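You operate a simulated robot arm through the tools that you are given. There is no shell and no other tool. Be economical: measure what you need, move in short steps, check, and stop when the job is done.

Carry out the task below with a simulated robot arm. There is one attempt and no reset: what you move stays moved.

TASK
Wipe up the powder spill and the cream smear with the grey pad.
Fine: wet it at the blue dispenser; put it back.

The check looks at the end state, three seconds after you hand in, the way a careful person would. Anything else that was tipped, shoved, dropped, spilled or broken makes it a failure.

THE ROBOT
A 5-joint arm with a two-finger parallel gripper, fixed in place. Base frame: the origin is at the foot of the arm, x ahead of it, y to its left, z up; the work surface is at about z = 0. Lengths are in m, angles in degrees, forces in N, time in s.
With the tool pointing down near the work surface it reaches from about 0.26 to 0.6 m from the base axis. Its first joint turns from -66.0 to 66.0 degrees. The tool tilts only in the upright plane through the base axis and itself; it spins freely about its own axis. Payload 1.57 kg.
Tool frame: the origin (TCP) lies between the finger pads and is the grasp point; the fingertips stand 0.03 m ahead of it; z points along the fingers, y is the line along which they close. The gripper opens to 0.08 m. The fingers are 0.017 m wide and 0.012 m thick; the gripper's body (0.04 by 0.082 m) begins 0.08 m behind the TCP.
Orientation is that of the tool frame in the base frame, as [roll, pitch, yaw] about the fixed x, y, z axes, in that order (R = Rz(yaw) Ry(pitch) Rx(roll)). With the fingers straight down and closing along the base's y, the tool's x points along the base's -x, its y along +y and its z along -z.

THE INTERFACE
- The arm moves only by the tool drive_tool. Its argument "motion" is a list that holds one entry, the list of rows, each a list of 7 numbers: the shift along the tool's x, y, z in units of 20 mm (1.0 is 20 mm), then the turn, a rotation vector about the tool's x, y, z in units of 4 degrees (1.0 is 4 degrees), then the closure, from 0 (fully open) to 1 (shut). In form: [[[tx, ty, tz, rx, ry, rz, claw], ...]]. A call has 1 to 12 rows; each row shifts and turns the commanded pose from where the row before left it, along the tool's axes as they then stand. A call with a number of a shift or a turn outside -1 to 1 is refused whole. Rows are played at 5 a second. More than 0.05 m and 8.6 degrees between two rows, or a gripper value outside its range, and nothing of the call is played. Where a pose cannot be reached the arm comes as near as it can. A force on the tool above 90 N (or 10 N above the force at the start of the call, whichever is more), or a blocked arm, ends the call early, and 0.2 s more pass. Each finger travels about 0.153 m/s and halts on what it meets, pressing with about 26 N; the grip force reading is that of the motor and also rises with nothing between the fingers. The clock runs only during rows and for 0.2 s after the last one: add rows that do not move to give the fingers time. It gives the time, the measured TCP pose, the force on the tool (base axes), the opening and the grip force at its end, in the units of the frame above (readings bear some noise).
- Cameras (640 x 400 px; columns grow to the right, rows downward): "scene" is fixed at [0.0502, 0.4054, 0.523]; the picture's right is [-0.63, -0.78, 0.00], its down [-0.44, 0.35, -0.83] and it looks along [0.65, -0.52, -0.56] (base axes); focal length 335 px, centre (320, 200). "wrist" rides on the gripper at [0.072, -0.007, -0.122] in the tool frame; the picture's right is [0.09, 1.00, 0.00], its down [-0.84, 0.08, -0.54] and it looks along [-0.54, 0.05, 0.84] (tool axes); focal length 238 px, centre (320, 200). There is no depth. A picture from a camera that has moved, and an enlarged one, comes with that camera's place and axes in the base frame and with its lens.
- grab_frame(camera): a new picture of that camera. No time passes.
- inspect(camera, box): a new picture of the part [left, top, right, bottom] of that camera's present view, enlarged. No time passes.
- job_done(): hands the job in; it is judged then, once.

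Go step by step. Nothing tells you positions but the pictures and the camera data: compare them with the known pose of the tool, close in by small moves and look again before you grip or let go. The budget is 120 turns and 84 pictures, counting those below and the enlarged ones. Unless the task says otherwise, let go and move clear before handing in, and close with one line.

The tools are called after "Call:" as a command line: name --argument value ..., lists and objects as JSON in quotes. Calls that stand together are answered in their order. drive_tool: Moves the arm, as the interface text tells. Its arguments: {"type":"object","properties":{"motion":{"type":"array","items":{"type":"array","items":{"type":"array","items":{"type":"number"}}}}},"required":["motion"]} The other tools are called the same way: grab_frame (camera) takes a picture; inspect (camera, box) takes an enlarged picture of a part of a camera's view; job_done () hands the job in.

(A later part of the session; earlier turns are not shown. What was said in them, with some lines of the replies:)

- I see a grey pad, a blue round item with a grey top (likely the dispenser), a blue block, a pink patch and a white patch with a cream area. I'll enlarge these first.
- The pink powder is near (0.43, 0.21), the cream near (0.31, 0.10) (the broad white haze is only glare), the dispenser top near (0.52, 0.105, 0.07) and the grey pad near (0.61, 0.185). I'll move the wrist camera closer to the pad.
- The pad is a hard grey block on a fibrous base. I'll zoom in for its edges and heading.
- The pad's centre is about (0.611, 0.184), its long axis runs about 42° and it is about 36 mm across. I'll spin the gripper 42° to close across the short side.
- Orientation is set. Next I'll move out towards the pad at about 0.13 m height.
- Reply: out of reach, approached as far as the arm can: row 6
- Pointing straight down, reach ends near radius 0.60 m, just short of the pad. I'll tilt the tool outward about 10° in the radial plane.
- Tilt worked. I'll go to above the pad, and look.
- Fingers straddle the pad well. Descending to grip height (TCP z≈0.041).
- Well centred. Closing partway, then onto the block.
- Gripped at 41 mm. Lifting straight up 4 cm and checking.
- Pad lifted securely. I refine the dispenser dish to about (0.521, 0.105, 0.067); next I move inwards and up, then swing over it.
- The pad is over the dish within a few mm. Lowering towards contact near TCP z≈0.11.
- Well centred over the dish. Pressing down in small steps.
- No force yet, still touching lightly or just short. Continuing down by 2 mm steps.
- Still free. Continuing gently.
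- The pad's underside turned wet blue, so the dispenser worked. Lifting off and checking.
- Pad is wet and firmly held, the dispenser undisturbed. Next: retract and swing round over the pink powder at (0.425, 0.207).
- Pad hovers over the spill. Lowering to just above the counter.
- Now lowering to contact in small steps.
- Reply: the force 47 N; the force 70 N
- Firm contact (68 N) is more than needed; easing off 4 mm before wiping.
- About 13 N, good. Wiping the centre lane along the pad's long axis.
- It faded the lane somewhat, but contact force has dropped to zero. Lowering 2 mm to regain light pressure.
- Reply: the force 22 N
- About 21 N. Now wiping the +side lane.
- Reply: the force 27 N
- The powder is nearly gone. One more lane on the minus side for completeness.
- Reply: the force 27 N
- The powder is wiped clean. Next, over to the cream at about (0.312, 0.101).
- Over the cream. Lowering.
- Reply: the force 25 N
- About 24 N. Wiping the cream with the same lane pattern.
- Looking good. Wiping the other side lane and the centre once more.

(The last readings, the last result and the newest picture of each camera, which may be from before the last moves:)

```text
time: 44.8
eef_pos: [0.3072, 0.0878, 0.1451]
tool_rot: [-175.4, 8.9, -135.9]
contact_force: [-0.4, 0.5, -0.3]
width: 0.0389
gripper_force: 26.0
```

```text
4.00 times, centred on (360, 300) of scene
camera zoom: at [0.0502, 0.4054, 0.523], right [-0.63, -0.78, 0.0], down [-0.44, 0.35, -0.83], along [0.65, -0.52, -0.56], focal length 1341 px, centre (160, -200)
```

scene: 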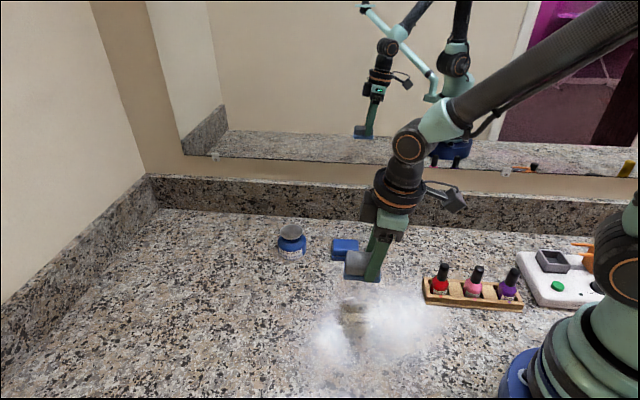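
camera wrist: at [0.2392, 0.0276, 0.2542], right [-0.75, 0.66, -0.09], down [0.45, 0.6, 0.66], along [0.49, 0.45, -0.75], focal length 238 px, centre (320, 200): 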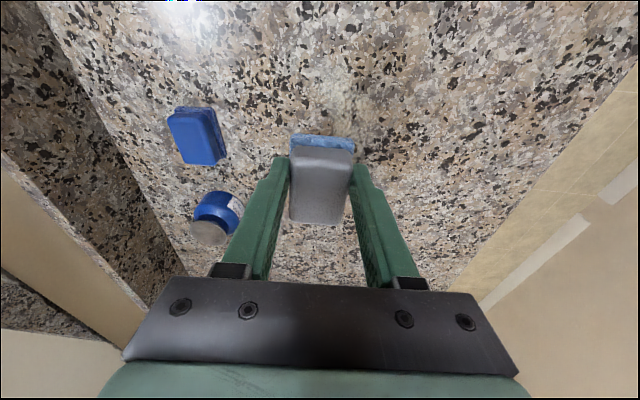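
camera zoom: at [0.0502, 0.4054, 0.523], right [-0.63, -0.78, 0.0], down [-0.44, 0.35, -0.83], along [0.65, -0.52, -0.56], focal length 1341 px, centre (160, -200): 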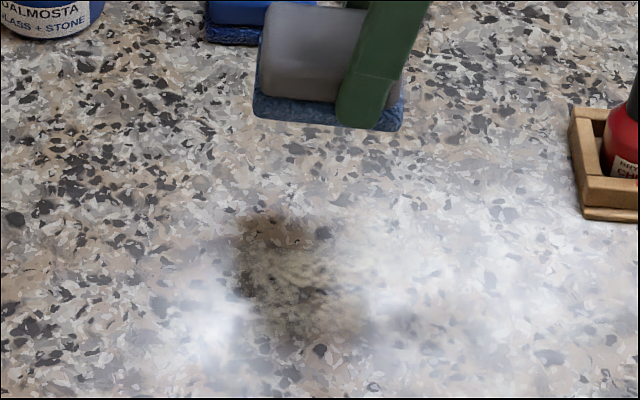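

Cream is mostly reduced, but a faint residue remains around (0.302, 0.105). I'll return centred on it and make more strokes.

Call:
drive_tool --motion '[[[-0.006, 0.798, -0.06, -0.104, -0.049, -0.64, 1], [0.16, 0.076, 0.985, 0, 0, 0, 1], [0.16, 0.076, 0.985, 0, 0, 0, 1], [0.16, 0.076, 0.985, 0, 0, 0, 1], [0.16, 0.076, 0.985, 0, 0, 0, 1], [0.136, 0.064, 0.837, 0, 0, 0, 1], [0, 0, 0, 0, 0, 0, 1]]]'

Call:
drive_tool --motion '[[[0.024, 0.011, 0.148, 0, 0, 0, 1], [0, 0, 0, 0, 0, 0, 1]]]'

```text
time: 46.4
eef_pos: [0.2962, 0.0983, 0.0466]
tool_rot: [-175.4, 8.9, -133.4]
contact_force: [0.5, -0.7, -0.1]
width: 0.0391
gripper_force: 25.6
```

```text
time: 47.0
eef_pos: [0.2949, 0.0969, 0.0434]
tool_rot: [-175.2, 9.0, -133.5]
contact_force: [-5.5, -0.2, 21.8]
width: 0.0389
gripper_force: 26.2
```

About 22 N. Repeated strokes.

Call:
drive_tool --motion '[[[-0.79, 0.004, 0.125, -0.05, -0.024, -0.309, 1], [0.79, -0.004, -0.125, 0.05, 0.024, 0.309, 1], [0.79, -0.004, -0.125, 0.05, 0.024, 0.309, 1], [-0.79, 0.004, 0.125, -0.05, -0.024, -0.309, 1], [-0.004, 0.499, -0.038, -0.065, -0.031, -0.403, 1], [-0.79, 0.004, 0.125, -0.05, -0.024, -0.309, 1], [0.79, -0.004, -0.125, 0.05, 0.024, 0.309, 1], [0.79, -0.004, -0.125, 0.05, 0.024, 0.309, 1], [-0.79, 0.004, 0.125, -0.05, -0.024, -0.309, 1], [0.004, -0.499, 0.038, 0.065, 0.031, 0.403, 1], [0.004, -0.499, 0.038, 0.065, 0.031, 0.403, 1], [0, 0, 0, 0, 0, 0, 1]]]'

Call:
drive_tool --motion '[[[-0.79, 0.004, 0.125, -0.05, -0.024, -0.309, 1], [0.79, -0.004, -0.125, 0.05, 0.024, 0.309, 1], [0.79, -0.004, -0.125, 0.05, 0.024, 0.309, 1], [-0.79, 0.004, 0.125, -0.05, -0.024, -0.309, 1], [-0.004, 0.499, -0.038, -0.065, -0.031, -0.403, 1], [-0.79, 0.004, 0.125, -0.05, -0.024, -0.309, 1], [0.79, -0.004, -0.125, 0.05, 0.024, 0.309, 1], [0.79, -0.004, -0.125, 0.05, 0.024, 0.309, 1], [-0.79, 0.004, 0.125, -0.05, -0.024, -0.309, 1], [0, 0, 0, 0, 0, 0, 1]]]'

Call:
drive_tool --motion '[[[-0.16, -0.076, -0.985, 0, 0, 0, 1], [-0.16, -0.076, -0.985, 0, 0, 0, 1], [-0.16, -0.076, -0.985, 0, 0, 0, 1], [-0.887, -0.427, 0.174, 0, 0, 0, 1], [-0.887, -0.427, 0.174, 0, 0, 0, 1], [-0.887, -0.427, 0.174, 0, 0, 0, 1], [-0.887, -0.427, 0.174, 0, 0, 0, 1], [0, 0, 0, 0, 0, 0, 1]]]'

Call:
grab_frame --camera "wrist"

Call:
inspect --camera "scene" --box '[280, 250, 440, 350]'

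```text
time: 49.6
eef_pos: [0.3041, 0.0886, 0.0454]
tool_rot: [-175.3, 8.7, -135.2]
contact_force: [0.0, 1.2, -1.2]
width: 0.0389
gripper_force: 26.4
```

```text
time: 51.8
eef_pos: [0.2969, 0.0974, 0.0428]
tool_rot: [-175.3, 8.8, -133.5]
contact_force: [-10.2, -11.0, 32.0]
width: 0.039
gripper_force: 26.4
```

```text
time: 53.6
eef_pos: [0.3752, 0.1229, 0.1049]
tool_rot: [-175.2, 8.8, -133.5]
contact_force: [-0.4, 0.7, -0.4]
width: 0.039
gripper_force: 26.4
```

```text
45 pictures are left
camera wrist: at [0.3096, 0.0614, 0.2146], right [-0.77, 0.63, -0.1], down [0.42, 0.62, 0.66], along [0.47, 0.47, -0.75], focal length 238 px, centre (320, 200)
```

wrist: 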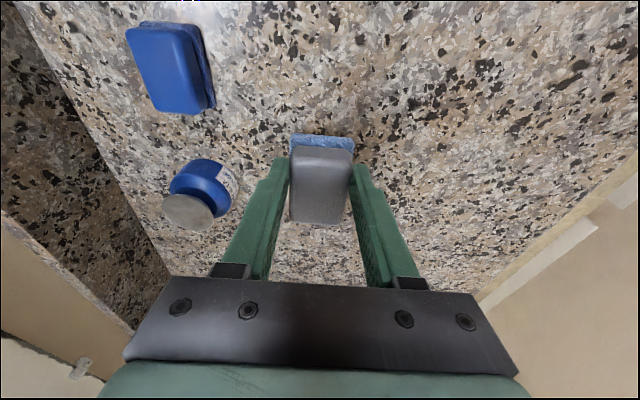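

```text
4.00 times, centred on (360, 300) of scene
camera zoom: at [0.0502, 0.4054, 0.523], right [-0.63, -0.78, 0.0], down [-0.44, 0.35, -0.83], along [0.65, -0.52, -0.56], focal length 1341 px, centre (160, -200)
```

zoom: 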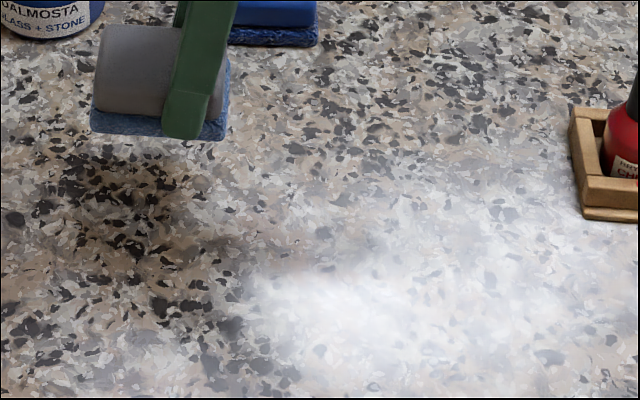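

To see the cream area without glare, I'll raise the tool for a wrist view.

Call:
drive_tool --motion '[[[-0.16, -0.076, -0.985, 0, 0, 0, 1], [-0.16, -0.076, -0.985, 0, 0, 0, 1], [-0.16, -0.076, -0.985, 0, 0, 0, 1], [-0.16, -0.076, -0.985, 0, 0, 0, 1], [-0.16, -0.076, -0.985, 0, 0, 0, 1], [-0.16, -0.076, -0.985, 0, 0, 0, 1], [0, 0, 0, 0, 0, 0, 1]]]'

Call:
grab_frame --camera "wrist"

Call:
inspect --camera "wrist" --box '[280, 0, 480, 125]'

```text
time: 55.2
eef_pos: [0.3733, 0.1246, 0.2242]
tool_rot: [-175.2, 8.7, -133.5]
contact_force: [-0.3, 0.1, -1.1]
width: 0.0388
gripper_force: 25.6
```

```text
43 pictures are left
camera wrist: at [0.3082, 0.0619, 0.3352], right [-0.77, 0.63, -0.09], down [0.42, 0.62, 0.66], along [0.47, 0.47, -0.75], focal length 238 px, centre (320, 200)
```

wrist: 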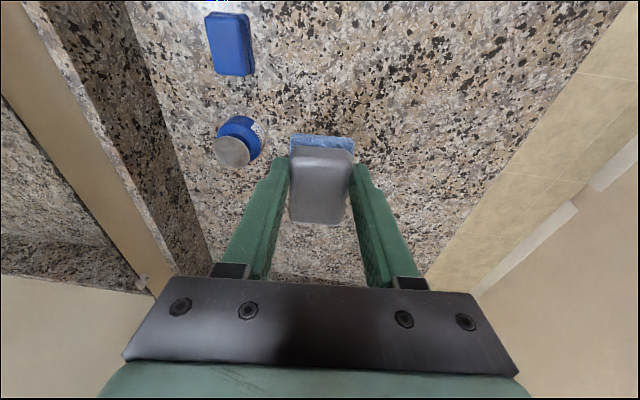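

```text
3.20 times, centred on (380, 62) of wrist
camera zoom: at [0.3082, 0.0619, 0.3352], right [-0.77, 0.63, -0.09], down [0.42, 0.62, 0.66], along [0.47, 0.47, -0.75], focal length 763 px, centre (128, 640)
```

zoom: 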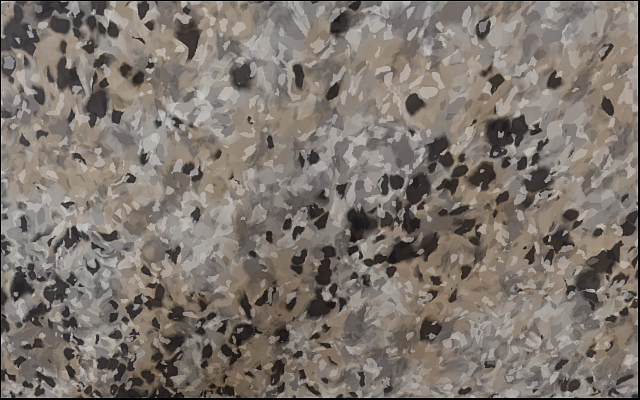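

That looks clean; pulling inwards a bit to see the full former cream area, before putting the pad away.

Call:
drive_tool --motion '[[[0.887, 0.427, -0.174, 0, 0, 0, 1], [0.887, 0.427, -0.174, 0, 0, 0, 1], [0.887, 0.427, -0.174, 0, 0, 0, 1], [0, 0, 0, 0, 0, 0, 1]]]'

Call:
inspect --camera "wrist" --box '[220, 0, 480, 162]'

Call:
inspect --camera "scene" --box '[200, 240, 440, 390]'

```text
time: 56.2
eef_pos: [0.3197, 0.1052, 0.2244]
tool_rot: [-175.3, 8.8, -133.4]
contact_force: [0.7, 0.2, -0.6]
width: 0.0388
gripper_force: 25.4
```

```text
2.46 times, centred on (350, 81) of wrist
camera zoom: at [0.2539, 0.0433, 0.3343], right [-0.77, 0.63, -0.09], down [0.42, 0.62, 0.66], along [0.47, 0.47, -0.75], focal length 587 px, centre (246, 493)
```

zoom: 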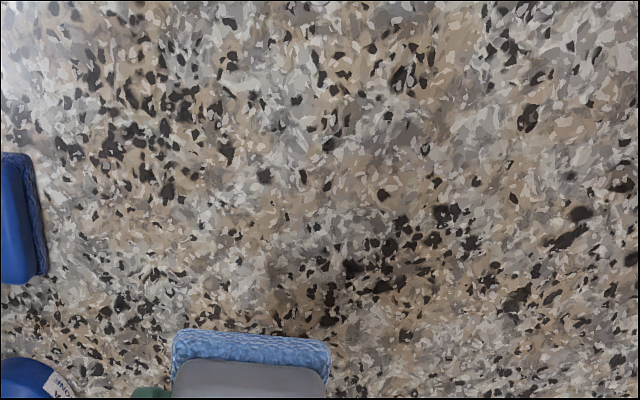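

```text
2.67 times, centred on (320, 315) of scene
camera zoom: at [0.0502, 0.4054, 0.523], right [-0.63, -0.78, 0.0], down [-0.44, 0.35, -0.83], along [0.65, -0.52, -0.56], focal length 894 px, centre (320, -107)
```

zoom: 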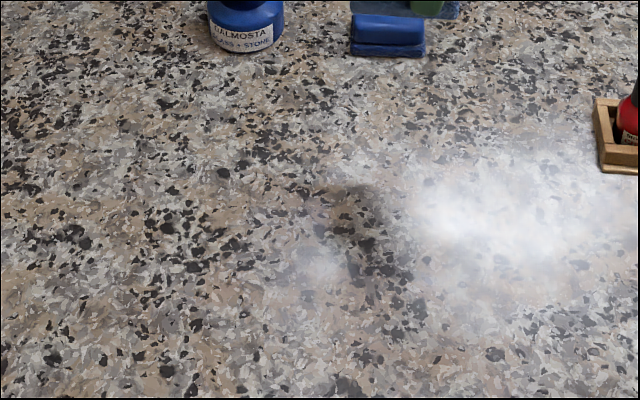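

Both areas are clean. Now carrying the pad back to its home place (TCP 0.602, 0.177).

Call:
drive_tool --motion '[[[-0.804, -0.388, 0.514, 0, 0, 0, 1], [-0.804, -0.388, 0.514, 0, 0, 0, 1], [-0.804, -0.388, 0.514, 0, 0, 0, 1], [-0.804, -0.388, 0.514, 0, 0, 0, 1], [-0.804, -0.388, 0.514, 0, 0, 0, 1], [-0.804, -0.388, 0.514, 0, 0, 0, 1], [-0.804, -0.388, 0.514, 0, 0, 0, 1], [-0.804, -0.388, 0.514, 0, 0, 0, 1], [0.167, -0.347, 0, 0.036, 0.017, 0.52, 1], [0.167, -0.347, 0, 0.036, 0.017, 0.52, 1], [0, 0, 0, 0, 0, 0, 1]]]'

```text
time: 58.6
eef_pos: [0.4683, 0.1429, 0.1666]
tool_rot: [-175.6, 9.1, -137.8]
contact_force: [-0.9, 0.6, -0.6]
width: 0.039
gripper_force: 26.2
```

On course; extending the rest of the way and lowering to about 0.087.

Call:
drive_tool --motion '[[[-0.82, -0.395, 0.415, 0, 0, 0, 1], [-0.82, -0.395, 0.415, 0, 0, 0, 1], [-0.82, -0.395, 0.415, 0, 0, 0, 1], [-0.82, -0.395, 0.415, 0, 0, 0, 1], [-0.55, -0.265, 0.87, 0, 0, 0, 1], [-0.55, -0.265, 0.87, 0, 0, 0, 1], [-0.55, -0.265, 0.87, 0, 0, 0, 1], [-0.55, -0.265, 0.87, 0, 0, 0, 1], [0, 0, 0, 0, 0, 0, 1]]]'

Call:
grab_frame --camera "wrist"

Call:
inspect --camera "scene" --box '[180, 160, 340, 270]'

```text
time: 60.6
eef_pos: [0.6016, 0.1829, 0.0879]
tool_rot: [-175.8, 9.0, -137.6]
contact_force: [0.1, 0.3, -0.9]
width: 0.0393
gripper_force: 26.4
```

```text
39 pictures are left
camera wrist: at [0.532, 0.1248, 0.1974], right [-0.73, 0.68, -0.09], down [0.47, 0.59, 0.66], along [0.5, 0.44, -0.75], focal length 238 px, centre (320, 200)
```

wrist: 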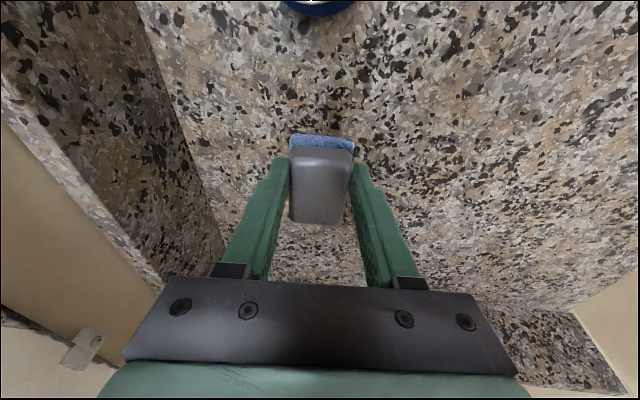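

```text
3.64 times, centred on (260, 215) of scene
camera zoom: at [0.0502, 0.4054, 0.523], right [-0.63, -0.78, 0.0], down [-0.44, 0.35, -0.83], along [0.65, -0.52, -0.56], focal length 1219 px, centre (538, 146)
```

zoom: 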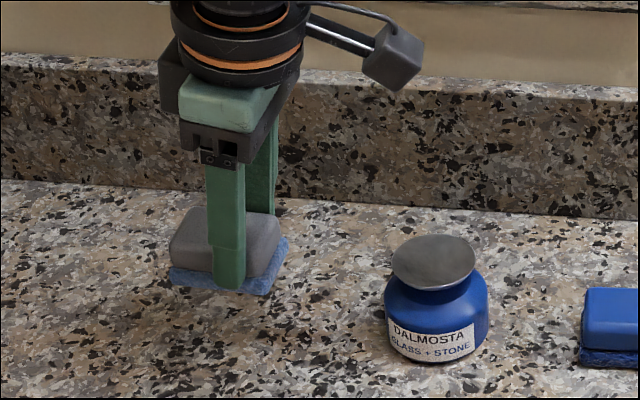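

About 5.5 mm too far in +y; correcting and lowering to just above contact.

Call:
drive_tool --motion '[[[0.121, -0.253, 0, 0, 0, 0, 1], [0.15, 0.072, 0.93, 0, 0, 0, 1], [0.15, 0.072, 0.93, 0, 0, 0, 1], [0, 0, 0, 0, 0, 0, 1]]]'

Call:
drive_tool --motion '[[[0.024, 0.0115, 0.148, 0, 0, 0, 1], [0, 0, 0, 0, 0, 0, 1]]]'

Call:
inspect --camera "scene" --box '[180, 180, 300, 270]'

```text
time: 61.6
eef_pos: [0.6024, 0.1763, 0.051]
tool_rot: [-175.5, 9.0, -137.6]
contact_force: [0.2, 0.2, -0.5]
width: 0.0387
gripper_force: 25.6
```

```text
time: 62.2
eef_pos: [0.603, 0.1786, 0.0481]
tool_rot: [-175.7, 9.0, -137.7]
contact_force: [0.0, -0.4, -1.1]
width: 0.0389
gripper_force: 25.6
```

```text
4.44 times, centred on (240, 225) of scene
camera zoom: at [0.0502, 0.4054, 0.523], right [-0.63, -0.78, 0.0], down [-0.44, 0.35, -0.83], along [0.65, -0.52, -0.56], focal length 1490 px, centre (676, 89)
```

zoom: 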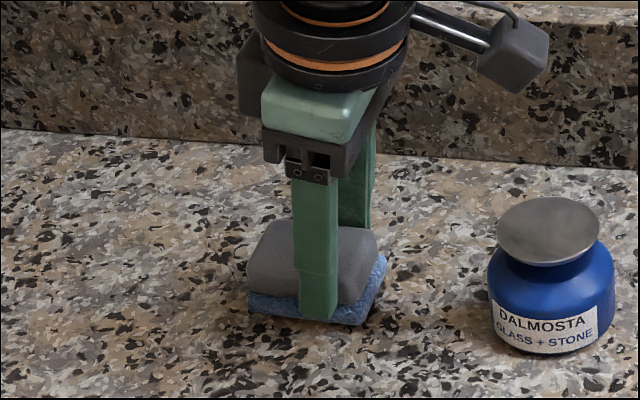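

Alignment matches the original. Lowering the last few mm.

Call:
drive_tool --motion '[[[0.016, 0.0075, 0.0985, 0, 0, 0, 1], [0, 0, 0, 0, 0, 0, 1]]]'

Call:
drive_tool --motion '[[[0.012, 0.0057, 0.074, 0, 0, 0, 1], [0, 0, 0, 0, 0, 0, 1]]]'

```text
time: 62.8
eef_pos: [0.6005, 0.1782, 0.0452]
tool_rot: [-175.7, 9.0, -137.6]
contact_force: [0.0, -0.3, -0.3]
width: 0.0387
gripper_force: 25.9
```

```text
time: 63.4
eef_pos: [0.6026, 0.1785, 0.0444]
tool_rot: [-175.5, 9.1, -137.6]
contact_force: [-2.3, -1.1, 7.9]
width: 0.0387
gripper_force: 26.3
```

In light contact at the original spot. Opening gradually, then rising along the tool axis direction upward.

Call:
drive_tool --motion '[[[0, 0, 0, 0, 0, 0, 0.45], [0, 0, 0, 0, 0, 0, 0.3], [0, 0, 0, 0, 0, 0, 0.1], [0, 0, 0, 0, 0, 0, 0], [0, 0, 0, 0, 0, 0, 0]]]'

Call:
drive_tool --motion '[[[-0.08, -0.038, -0.49, 0, 0, 0, 0], [-0.16, -0.076, -0.985, 0, 0, 0, 0], [-0.16, -0.076, -0.985, 0, 0, 0, 0], [-0.16, -0.076, -0.985, 0, 0, 0, 0], [0.6, 0.28, -0.9, 0, 0, 0, 0], [0.709, 0.342, -0.709, 0, 0, 0, 0], [0.709, 0.342, -0.709, 0, 0, 0, 0], [0.709, 0.342, -0.709, 0, 0, 0, 0], [0.709, 0.342, -0.709, 0, 0, 0, 0], [0.709, 0.342, -0.709, 0, 0, 0, 0], [0, 0, 0, 0, 0, 0, 0]]]'

Call:
grab_frame --camera "scene"

Call:
inspect --camera "scene" --box '[200, 200, 440, 350]'

Call:
grab_frame --camera "wrist"

```text
time: 64.6
eef_pos: [0.603, 0.1774, 0.0433]
tool_rot: [-175.7, 9.0, -137.5]
contact_force: [-0.6, -0.2, -0.2]
width: 0.08
gripper_force: 0.0
```

```text
time: 67.0
eef_pos: [0.5001, 0.147, 0.1851]
tool_rot: [-175.6, 9.0, -137.6]
contact_force: [1.2, 0.0, -0.7]
width: 0.0801
gripper_force: 0.1
```

```text
36 pictures are left
```

scene: 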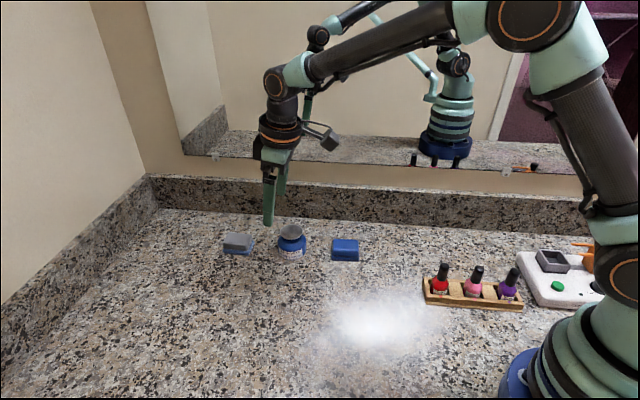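

```text
2.67 times, centred on (320, 275) of scene
camera zoom: at [0.0502, 0.4054, 0.523], right [-0.63, -0.78, 0.0], down [-0.44, 0.35, -0.83], along [0.65, -0.52, -0.56], focal length 894 px, centre (320, 0)
```

zoom: 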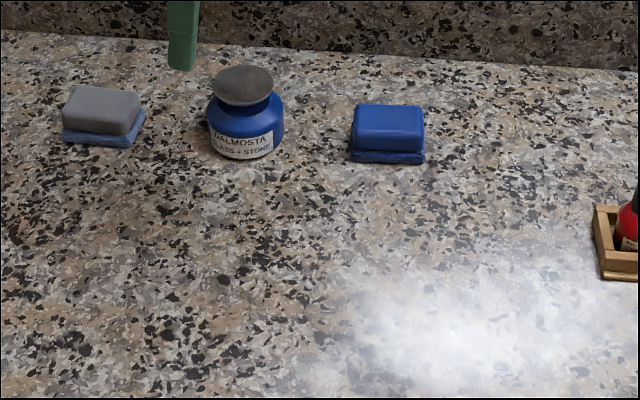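

```text
34 pictures are left
camera wrist: at [0.4319, 0.0882, 0.2942], right [-0.73, 0.68, -0.09], down [0.47, 0.59, 0.66], along [0.5, 0.44, -0.75], focal length 238 px, centre (320, 200)
```

wrist: 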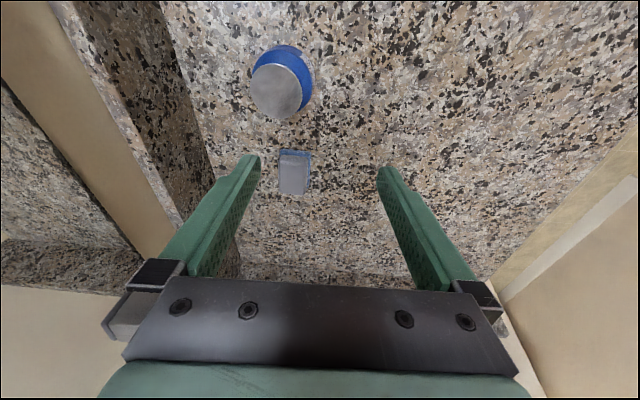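

The pad is back within a few mm of its original spot, both patches are clean, and nothing else has moved. The gripper is open and clear, so I'm handing in.

Call:
job_done

```text
The job is handed in.
```

I wet the grey pad at the blue dispenser, wiped up the powder and the cream with it, and put it back within a few mm of its original spot; the job is handed in.
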